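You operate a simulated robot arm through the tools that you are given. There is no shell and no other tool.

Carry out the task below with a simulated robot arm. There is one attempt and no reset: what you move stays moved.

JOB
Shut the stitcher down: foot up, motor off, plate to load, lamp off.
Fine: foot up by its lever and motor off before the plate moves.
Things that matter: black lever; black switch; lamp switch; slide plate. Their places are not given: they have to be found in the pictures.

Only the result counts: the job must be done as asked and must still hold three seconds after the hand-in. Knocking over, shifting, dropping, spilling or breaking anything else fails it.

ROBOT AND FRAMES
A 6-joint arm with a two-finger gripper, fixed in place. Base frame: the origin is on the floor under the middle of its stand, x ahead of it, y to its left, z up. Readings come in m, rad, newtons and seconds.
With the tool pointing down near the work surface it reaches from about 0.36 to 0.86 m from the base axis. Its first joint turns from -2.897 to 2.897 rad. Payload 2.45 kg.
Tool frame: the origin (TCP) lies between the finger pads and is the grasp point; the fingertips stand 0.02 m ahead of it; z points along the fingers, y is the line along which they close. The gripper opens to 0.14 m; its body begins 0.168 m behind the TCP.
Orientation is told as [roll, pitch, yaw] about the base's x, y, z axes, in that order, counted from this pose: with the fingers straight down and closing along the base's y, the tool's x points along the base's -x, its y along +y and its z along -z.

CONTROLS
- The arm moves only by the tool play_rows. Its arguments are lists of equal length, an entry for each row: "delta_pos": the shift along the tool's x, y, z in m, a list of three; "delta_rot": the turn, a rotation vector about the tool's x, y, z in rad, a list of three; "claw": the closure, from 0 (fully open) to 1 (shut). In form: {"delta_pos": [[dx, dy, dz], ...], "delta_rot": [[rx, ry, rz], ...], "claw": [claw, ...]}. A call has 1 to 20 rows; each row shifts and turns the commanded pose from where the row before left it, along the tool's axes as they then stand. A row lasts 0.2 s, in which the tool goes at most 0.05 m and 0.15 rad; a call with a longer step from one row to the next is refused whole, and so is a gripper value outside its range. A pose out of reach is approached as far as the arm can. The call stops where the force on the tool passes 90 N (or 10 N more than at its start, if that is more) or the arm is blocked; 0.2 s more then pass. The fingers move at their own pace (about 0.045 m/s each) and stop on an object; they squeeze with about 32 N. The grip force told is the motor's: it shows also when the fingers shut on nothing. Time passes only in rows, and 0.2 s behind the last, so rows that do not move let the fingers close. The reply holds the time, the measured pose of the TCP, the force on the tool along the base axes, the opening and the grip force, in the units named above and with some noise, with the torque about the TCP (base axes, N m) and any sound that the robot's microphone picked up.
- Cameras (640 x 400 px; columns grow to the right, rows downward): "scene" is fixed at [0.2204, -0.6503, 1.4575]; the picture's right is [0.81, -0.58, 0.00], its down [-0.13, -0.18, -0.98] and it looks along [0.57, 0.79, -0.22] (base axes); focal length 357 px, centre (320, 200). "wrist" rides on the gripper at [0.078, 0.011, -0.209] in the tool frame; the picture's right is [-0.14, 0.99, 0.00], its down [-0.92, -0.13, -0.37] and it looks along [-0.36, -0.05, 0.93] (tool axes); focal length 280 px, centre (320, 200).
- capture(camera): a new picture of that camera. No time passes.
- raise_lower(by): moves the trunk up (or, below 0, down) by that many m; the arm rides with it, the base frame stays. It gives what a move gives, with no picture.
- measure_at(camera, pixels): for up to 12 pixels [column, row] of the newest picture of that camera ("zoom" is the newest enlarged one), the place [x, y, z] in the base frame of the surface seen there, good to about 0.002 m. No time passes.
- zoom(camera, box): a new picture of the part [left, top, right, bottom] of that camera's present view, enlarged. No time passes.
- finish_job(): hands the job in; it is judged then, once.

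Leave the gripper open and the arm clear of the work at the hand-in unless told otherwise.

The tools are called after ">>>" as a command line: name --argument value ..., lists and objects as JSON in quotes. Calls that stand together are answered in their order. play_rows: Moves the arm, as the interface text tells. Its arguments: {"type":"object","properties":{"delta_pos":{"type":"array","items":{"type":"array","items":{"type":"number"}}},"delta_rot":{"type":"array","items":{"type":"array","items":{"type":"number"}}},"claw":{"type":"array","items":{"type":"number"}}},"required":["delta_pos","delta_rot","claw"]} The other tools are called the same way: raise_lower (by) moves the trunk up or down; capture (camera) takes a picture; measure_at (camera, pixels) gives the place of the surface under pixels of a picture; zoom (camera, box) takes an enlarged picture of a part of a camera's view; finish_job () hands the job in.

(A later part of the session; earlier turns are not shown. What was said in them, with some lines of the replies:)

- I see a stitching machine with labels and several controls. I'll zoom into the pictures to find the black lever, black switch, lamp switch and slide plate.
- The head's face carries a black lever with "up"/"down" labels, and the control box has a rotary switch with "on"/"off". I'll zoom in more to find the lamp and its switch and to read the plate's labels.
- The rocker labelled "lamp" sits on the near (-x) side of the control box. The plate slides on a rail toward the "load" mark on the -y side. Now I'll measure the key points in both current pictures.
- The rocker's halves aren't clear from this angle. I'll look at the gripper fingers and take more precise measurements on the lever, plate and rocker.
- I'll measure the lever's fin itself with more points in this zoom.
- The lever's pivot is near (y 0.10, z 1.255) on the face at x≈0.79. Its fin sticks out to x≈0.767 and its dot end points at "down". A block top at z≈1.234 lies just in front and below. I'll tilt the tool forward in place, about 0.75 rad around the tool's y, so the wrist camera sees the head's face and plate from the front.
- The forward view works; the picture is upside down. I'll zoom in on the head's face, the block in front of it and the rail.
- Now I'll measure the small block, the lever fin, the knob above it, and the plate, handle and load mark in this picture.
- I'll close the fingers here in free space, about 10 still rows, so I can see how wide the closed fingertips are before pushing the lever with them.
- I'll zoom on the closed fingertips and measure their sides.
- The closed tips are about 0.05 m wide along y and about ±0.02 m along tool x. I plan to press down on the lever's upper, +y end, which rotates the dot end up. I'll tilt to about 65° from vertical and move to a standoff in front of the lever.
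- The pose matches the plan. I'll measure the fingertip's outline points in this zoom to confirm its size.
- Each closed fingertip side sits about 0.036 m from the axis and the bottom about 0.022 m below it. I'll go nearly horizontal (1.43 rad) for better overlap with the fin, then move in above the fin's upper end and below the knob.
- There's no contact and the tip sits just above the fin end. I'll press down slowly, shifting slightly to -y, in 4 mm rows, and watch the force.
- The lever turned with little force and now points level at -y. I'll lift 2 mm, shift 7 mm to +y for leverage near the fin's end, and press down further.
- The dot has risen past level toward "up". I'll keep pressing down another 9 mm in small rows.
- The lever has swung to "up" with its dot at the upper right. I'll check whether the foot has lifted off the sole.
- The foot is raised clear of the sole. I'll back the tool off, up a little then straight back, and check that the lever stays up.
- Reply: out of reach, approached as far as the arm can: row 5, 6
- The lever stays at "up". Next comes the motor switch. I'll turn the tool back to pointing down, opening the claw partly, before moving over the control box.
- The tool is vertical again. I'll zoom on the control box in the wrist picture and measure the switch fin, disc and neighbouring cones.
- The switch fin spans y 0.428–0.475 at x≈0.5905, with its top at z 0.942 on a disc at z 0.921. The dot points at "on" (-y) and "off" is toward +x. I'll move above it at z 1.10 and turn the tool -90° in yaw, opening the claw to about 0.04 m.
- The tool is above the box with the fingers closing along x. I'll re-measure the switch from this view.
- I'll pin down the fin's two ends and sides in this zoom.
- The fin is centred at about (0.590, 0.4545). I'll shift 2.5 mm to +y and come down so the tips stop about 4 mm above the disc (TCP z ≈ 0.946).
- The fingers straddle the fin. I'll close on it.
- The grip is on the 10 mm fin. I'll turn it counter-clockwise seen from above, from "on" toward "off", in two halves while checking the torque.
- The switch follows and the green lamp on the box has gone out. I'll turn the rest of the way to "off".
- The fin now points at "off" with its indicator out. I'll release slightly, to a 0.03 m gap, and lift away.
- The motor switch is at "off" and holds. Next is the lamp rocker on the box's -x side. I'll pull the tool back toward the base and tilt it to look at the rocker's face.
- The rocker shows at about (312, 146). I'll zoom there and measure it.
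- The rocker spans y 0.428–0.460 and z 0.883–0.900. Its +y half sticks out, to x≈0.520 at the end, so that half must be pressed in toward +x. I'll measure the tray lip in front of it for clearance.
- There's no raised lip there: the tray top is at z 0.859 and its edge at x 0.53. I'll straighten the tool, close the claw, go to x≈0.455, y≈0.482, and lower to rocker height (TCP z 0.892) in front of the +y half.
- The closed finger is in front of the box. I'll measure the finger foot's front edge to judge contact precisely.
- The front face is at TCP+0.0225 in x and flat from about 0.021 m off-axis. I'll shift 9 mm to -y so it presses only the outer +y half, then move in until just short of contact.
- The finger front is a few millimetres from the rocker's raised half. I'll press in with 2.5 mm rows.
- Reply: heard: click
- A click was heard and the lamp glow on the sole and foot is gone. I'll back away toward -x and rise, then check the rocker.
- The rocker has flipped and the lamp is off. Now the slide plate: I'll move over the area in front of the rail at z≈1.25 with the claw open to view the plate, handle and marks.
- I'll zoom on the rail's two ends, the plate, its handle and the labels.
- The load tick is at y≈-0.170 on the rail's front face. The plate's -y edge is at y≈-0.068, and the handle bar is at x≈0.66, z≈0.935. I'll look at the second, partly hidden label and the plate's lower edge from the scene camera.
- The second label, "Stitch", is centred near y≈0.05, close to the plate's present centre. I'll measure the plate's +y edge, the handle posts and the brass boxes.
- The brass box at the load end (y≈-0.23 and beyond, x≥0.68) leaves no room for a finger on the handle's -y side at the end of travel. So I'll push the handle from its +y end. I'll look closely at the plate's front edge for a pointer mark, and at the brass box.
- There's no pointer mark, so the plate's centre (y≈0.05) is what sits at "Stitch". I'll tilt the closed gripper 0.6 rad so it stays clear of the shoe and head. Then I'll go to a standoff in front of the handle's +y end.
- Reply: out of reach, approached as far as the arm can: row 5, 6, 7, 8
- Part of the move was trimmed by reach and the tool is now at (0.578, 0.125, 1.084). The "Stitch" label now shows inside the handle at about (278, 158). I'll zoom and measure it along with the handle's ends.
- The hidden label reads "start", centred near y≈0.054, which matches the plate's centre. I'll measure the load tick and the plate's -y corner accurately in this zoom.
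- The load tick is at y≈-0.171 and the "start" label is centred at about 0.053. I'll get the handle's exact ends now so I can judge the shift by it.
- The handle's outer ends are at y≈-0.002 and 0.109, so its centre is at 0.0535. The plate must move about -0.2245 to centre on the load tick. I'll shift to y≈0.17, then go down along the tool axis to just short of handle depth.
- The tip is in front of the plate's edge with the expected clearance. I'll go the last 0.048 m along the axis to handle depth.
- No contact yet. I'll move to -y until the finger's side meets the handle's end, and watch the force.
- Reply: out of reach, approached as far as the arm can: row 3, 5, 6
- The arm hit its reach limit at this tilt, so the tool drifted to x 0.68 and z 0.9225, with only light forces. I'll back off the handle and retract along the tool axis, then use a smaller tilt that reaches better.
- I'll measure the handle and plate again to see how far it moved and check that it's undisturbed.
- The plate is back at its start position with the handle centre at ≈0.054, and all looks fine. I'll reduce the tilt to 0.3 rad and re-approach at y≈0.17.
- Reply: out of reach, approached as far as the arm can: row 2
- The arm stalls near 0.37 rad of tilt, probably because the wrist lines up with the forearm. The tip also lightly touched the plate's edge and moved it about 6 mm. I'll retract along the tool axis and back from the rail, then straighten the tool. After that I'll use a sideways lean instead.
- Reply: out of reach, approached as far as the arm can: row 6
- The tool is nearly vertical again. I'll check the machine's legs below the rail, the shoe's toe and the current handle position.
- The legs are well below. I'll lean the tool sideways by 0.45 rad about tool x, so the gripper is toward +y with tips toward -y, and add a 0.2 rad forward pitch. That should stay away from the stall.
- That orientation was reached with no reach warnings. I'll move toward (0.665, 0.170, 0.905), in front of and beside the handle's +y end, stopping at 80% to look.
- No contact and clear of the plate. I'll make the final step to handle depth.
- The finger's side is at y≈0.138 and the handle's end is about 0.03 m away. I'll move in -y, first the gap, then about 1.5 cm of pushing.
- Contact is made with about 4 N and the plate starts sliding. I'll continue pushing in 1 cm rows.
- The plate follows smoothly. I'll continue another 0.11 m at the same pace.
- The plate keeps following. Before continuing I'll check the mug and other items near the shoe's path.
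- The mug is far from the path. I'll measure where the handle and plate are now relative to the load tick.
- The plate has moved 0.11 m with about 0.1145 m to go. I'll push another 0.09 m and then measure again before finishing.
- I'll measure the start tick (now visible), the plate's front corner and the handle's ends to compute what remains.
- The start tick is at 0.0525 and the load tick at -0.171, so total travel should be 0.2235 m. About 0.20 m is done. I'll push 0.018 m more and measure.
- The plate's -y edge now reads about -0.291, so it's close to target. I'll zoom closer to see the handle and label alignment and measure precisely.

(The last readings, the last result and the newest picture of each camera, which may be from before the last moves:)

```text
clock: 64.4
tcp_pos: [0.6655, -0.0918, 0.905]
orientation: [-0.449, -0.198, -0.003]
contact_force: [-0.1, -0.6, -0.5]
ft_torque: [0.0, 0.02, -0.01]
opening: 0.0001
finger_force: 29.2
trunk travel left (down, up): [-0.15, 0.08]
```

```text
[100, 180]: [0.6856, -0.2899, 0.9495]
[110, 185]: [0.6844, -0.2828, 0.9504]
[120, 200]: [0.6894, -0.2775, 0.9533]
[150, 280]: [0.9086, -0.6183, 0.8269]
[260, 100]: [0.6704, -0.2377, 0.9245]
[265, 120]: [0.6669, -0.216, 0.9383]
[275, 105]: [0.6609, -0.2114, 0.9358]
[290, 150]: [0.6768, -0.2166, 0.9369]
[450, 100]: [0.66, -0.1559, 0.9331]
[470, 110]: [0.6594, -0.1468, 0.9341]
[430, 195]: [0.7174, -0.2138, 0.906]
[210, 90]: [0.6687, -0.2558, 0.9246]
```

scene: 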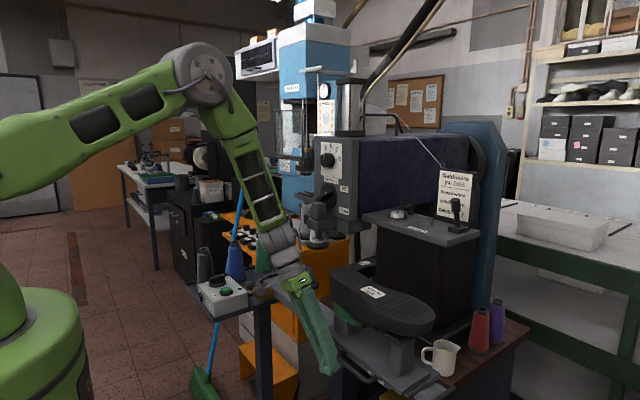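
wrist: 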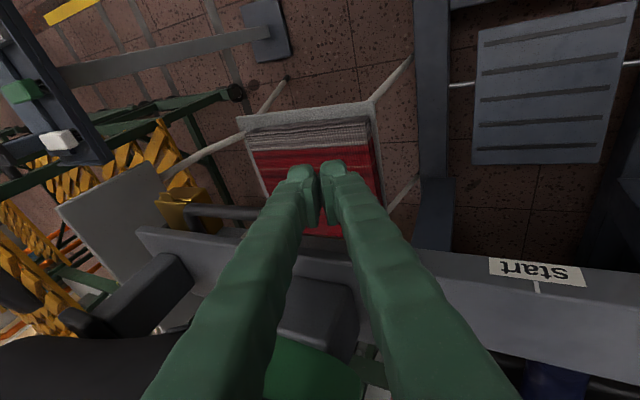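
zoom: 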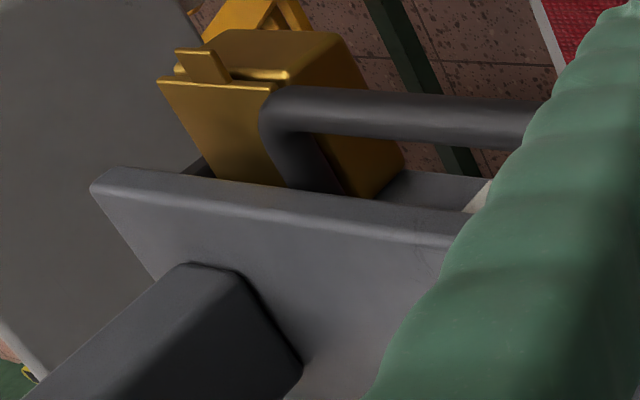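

The two estimates differ by several millimetres, so I want a clean comparison. I'll retreat from the handle, straighten up and go to the pose that mirrors my earlier overhead view, shifted by the required 0.2235 m, to compare pictures.

>>> play_rows --delta_pos '[[0, 0.018, -0.0087], [0, 0.018, -0.0087], [0.0146, -0.0179, -0.0371], [0.0146, -0.0179, -0.0371], [0.0146, -0.0179, -0.0371], [0.0146, -0.0179, -0.0371], [0, 0, 0], [0, 0, 0], [0, 0, 0], [0, 0, 0], [0, 0, 0], [0, 0, 0]]' --delta_rot '[[0, 0, 0], [0, 0, 0], [0, 0, 0], [0, 0, 0], [0, 0, 0], [0, 0, 0], [0, 0.09, -0.0435], [0, 0.09, -0.0435], [-0.15, 0, 0], [-0.15, 0, 0], [-0.15, 0, 0], [0, 0, 0]]' --claw '[1, 1, 1, 1, 1, 1, 1, 1, 1, 1, 1, 1]'

>>> play_rows --delta_pos '[[0.0115, -0.0314, -0.0279], [0.0115, -0.0314, -0.0279], [0.0115, -0.0314, -0.0279], [0.0115, -0.0314, -0.0279], [0.0115, -0.0314, -0.0279], [0.0115, -0.0314, -0.0279], [0.0115, -0.0314, -0.0279], [0, 0, 0], [0, 0, 0]]' --delta_rot '[[0, 0, 0], [0, 0, 0], [0, 0, 0], [0, 0, 0], [0, 0, 0], [0, 0, 0], [0, 0, 0], [0, 0, 0], [0, 0, 0]]' --claw '[1, 1, 0.8, 0.5, 0.2, 0, 0, 0, 0]'

>>> capture --camera "wrist"

>>> capture --camera "scene"

```text
clock: 67.0
tcp_pos: [0.5753, -0.0516, 1.0538]
orientation: [0.001, -0.001, -0.005]
contact_force: [-0.3, 0.0, -0.2]
ft_torque: [0.0, 0.02, 0.0]
opening: 0.0002
finger_force: 29.0
trunk travel left (down, up): [-0.15, 0.08]
```

```text
clock: 69.0
tcp_pos: [0.4946, -0.2714, 1.2505]
orientation: [0.002, 0.0, -0.003]
contact_force: [-0.5, 0.4, 0.2]
ft_torque: [0.0, 0.02, -0.02]
opening: 0.1373
finger_force: 0.1
trunk travel left (down, up): [-0.15, 0.08]
```

```text
taken
```

wrist: 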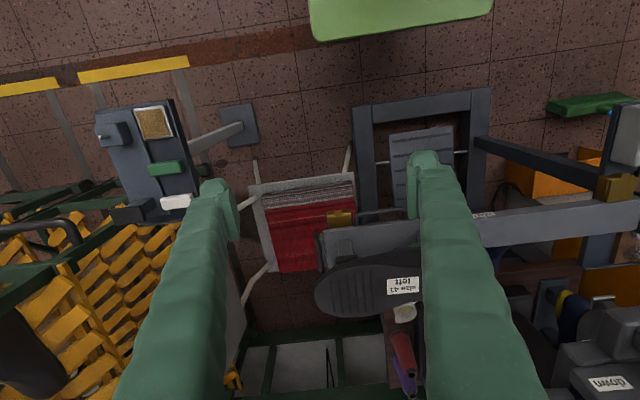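

```text
taken
```

scene: 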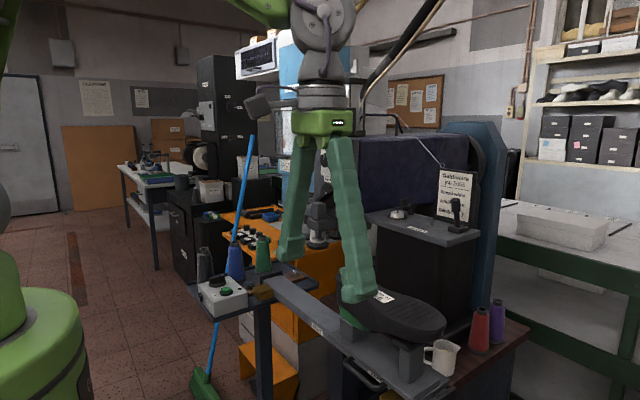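

I'll zoom the same boxes as before for a direct comparison.

>>> zoom --camera "wrist" --box '[350, 205, 420, 245]'

>>> measure_at --camera "zoom" --pixels '[[60, 170], [45, 150], [60, 110], [500, 120], [520, 110], [515, 80], [490, 100], [80, 120], [300, 75], [200, 90], [400, 65], [300, 300]]'

>>> zoom --camera "wrist" --box '[310, 195, 440, 275]'

>>> measure_at --camera "zoom" --pixels '[[85, 220], [120, 200], [70, 220], [65, 215], [60, 190], [75, 260], [300, 160], [100, 240], [530, 150], [120, 110], [150, 110], [200, 110]]'

```text
9.14 times, centred on (385, 225) of wrist
```

zoom: 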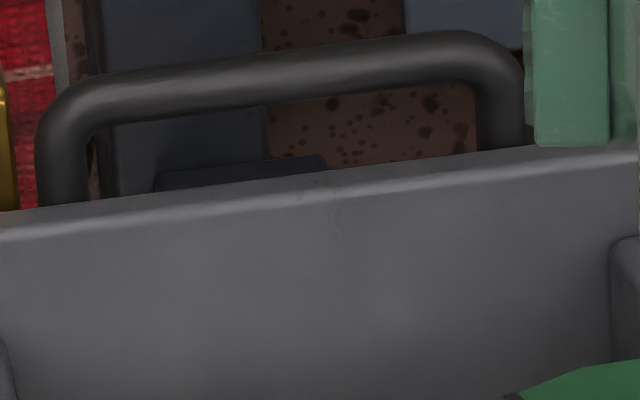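

```text
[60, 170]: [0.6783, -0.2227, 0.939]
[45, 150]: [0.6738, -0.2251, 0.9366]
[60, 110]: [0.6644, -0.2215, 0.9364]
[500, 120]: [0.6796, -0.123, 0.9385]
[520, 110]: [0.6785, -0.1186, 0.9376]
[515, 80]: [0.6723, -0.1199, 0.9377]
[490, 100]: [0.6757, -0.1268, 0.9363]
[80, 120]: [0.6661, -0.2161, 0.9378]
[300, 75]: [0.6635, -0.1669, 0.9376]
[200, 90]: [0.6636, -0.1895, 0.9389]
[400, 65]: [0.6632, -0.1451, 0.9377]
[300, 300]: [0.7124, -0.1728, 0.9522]
```

```text
4.92 times, centred on (375, 235) of wrist
```

zoom: 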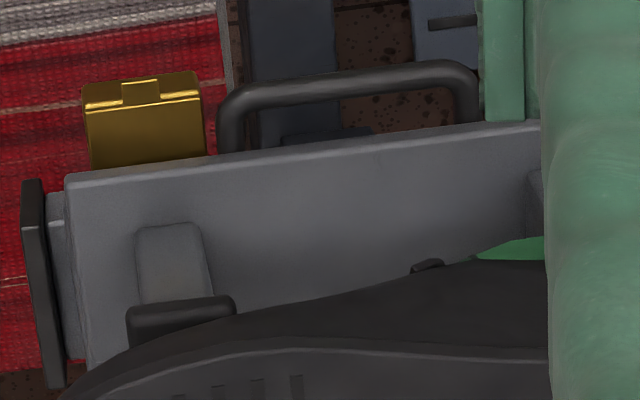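

```text
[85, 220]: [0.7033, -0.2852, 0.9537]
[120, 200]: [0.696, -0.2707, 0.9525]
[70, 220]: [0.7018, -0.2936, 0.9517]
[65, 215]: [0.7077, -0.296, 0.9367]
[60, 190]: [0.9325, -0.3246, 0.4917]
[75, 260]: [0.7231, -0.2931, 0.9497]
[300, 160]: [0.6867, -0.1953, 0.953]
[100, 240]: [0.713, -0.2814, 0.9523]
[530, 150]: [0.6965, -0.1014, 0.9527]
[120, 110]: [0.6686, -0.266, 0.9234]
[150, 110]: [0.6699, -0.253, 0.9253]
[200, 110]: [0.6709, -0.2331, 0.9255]
```

The handle now spans y≈-0.227 to -0.1175, so its centre is at about -0.172 against the load tick at -0.171. The comparison pictures agree to about 1 mm. I'll check the plate's +y edge and verify the lever, switch and lamp rocker again.

>>> zoom --camera "scene" --box '[290, 290, 450, 400]'

>>> measure_at --camera "zoom" --pixels '[[205, 195], [215, 200], [200, 205], [230, 215], [450, 380], [470, 370], [100, 130], [330, 300], [260, 290], [350, 370], [480, 340], [150, 130]]'

>>> zoom --camera "scene" --box '[180, 250, 280, 330]'

>>> zoom --camera "scene" --box '[290, 170, 390, 250]'

```text
3.64 times, centred on (370, 345) of scene
```

zoom: 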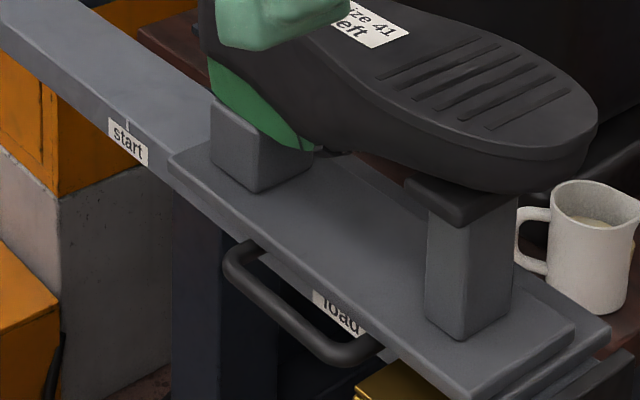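

```text
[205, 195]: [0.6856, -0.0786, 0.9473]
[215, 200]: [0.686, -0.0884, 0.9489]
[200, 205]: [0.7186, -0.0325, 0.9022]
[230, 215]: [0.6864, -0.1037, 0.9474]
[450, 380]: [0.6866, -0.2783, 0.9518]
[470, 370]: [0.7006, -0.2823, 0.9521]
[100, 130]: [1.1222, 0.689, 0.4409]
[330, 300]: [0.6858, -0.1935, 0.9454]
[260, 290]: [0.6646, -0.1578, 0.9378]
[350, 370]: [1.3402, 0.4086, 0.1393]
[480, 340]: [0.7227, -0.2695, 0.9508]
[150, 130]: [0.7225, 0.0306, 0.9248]
```

```text
5.00 times, centred on (230, 290) of scene
```

zoom: 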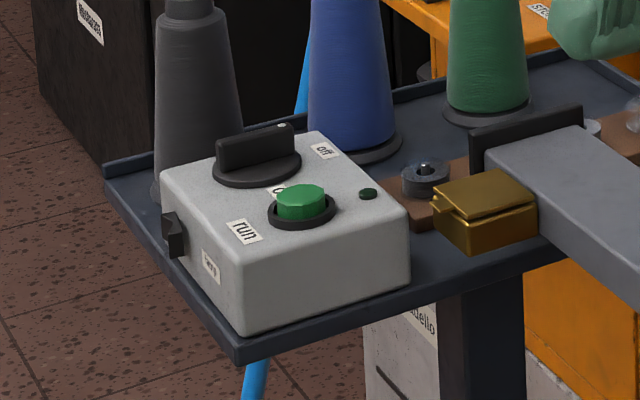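

```text
5.00 times, centred on (340, 210) of scene
```

zoom: 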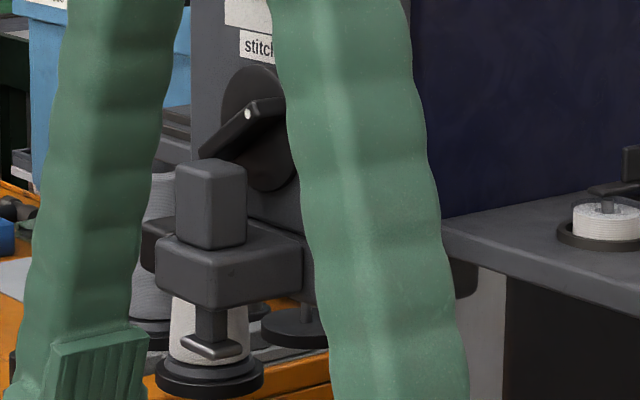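

Foot up, switch off and rocker flipped all hold. I'll open the claw fully, move the arm back and up clear of the machine, and take a last look.

>>> play_rows --delta_pos '[[0.02, 0, -0.02], [0.02, 0, -0.02], [0.02, 0, -0.02], [0, 0, 0], [0, 0, 0]]' --delta_rot '[[0, 0, 0], [0, 0, 0], [0, 0, 0], [0, 0, 0], [0, 0, 0]]' --claw '[0, 0, 0, 0, 0]'

>>> capture --camera "scene"

>>> measure_at --camera "scene" --pixels '[[331, 335], [330, 334], [345, 345], [353, 358], [376, 384], [400, 392], [380, 297], [313, 328]]'

>>> zoom --camera "scene" --box '[300, 170, 380, 230]'

>>> zoom --camera "scene" --box '[300, 270, 460, 400]'

```text
clock: 70.2
tcp_pos: [0.4334, -0.271, 1.3106]
orientation: [0.002, 0.0, -0.005]
contact_force: [0.6, 0.6, -0.9]
ft_torque: [-0.01, 0.02, 0.01]
opening: 0.14
finger_force: 0.0
trunk travel left (down, up): [-0.15, 0.08]
```

```text
taken
```

scene: 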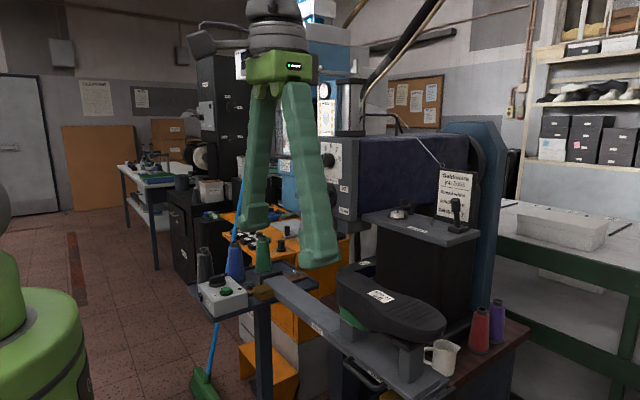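

```text
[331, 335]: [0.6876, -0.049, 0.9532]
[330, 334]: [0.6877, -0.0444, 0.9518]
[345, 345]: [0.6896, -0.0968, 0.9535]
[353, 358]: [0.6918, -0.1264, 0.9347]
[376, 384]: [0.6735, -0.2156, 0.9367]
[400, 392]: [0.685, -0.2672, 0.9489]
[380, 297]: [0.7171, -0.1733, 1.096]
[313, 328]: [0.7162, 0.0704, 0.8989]
```

```text
6.67 times, centred on (340, 200) of scene
```

zoom: 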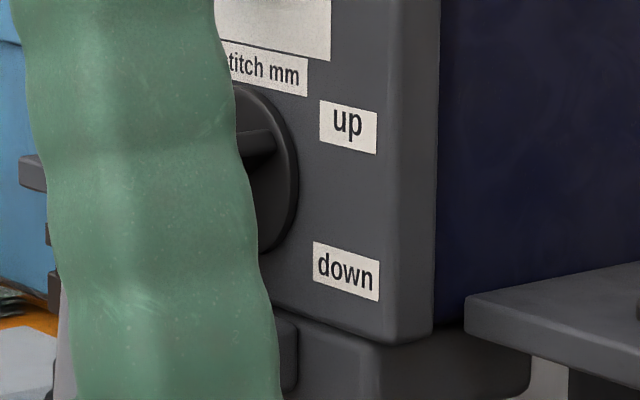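

```text
3.08 times, centred on (380, 335) of scene
```

zoom: 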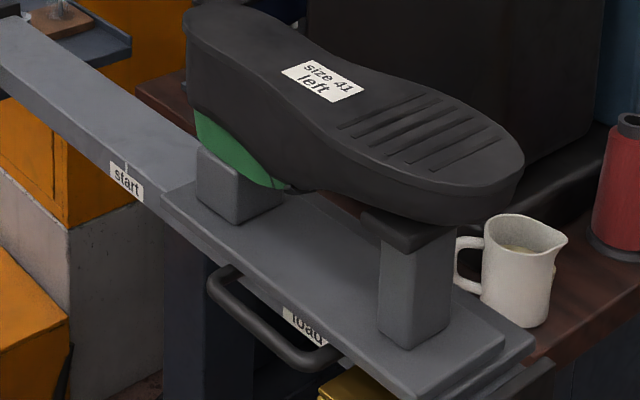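

The plate spans y≈-0.042 to -0.2955, so its centre is at about -0.169. The handle centre is at about -0.172, and both sit on the load tick at -0.171. The lever is up with the foot raised, the motor switch is off and its indicator dark, and the lamp is off. The claw is open and the arm is clear of the work. I'm handing in the job.

>>> finish_job

```text
The job is handed in.
```

The stitcher is shut down as asked, and the job is handed in. I haven't seen the judge's result.

- **Foot:** the black lever is at "up" and the presser foot is clear of the sole.
- **Motor:** the black switch is at "off" and its green indicator is dark. Both this and the foot were done before the plate moved.
- **Lamp:** the rocker on the side of the control box clicked over and the light went out.
- **Plate:** it was pushed by its handle to "load". Its centre measures within about 2 mm of the load tick, and the shoe is still seated on it.

On my first tries at the handle, the arm ran into its reach limit and nudged the plate a few millimetres. I changed the approach and pushed it the rest of the way smoothly.

Nothing else was knocked over or shifted that I could see. The gripper is open and the arm is clear of the machine.
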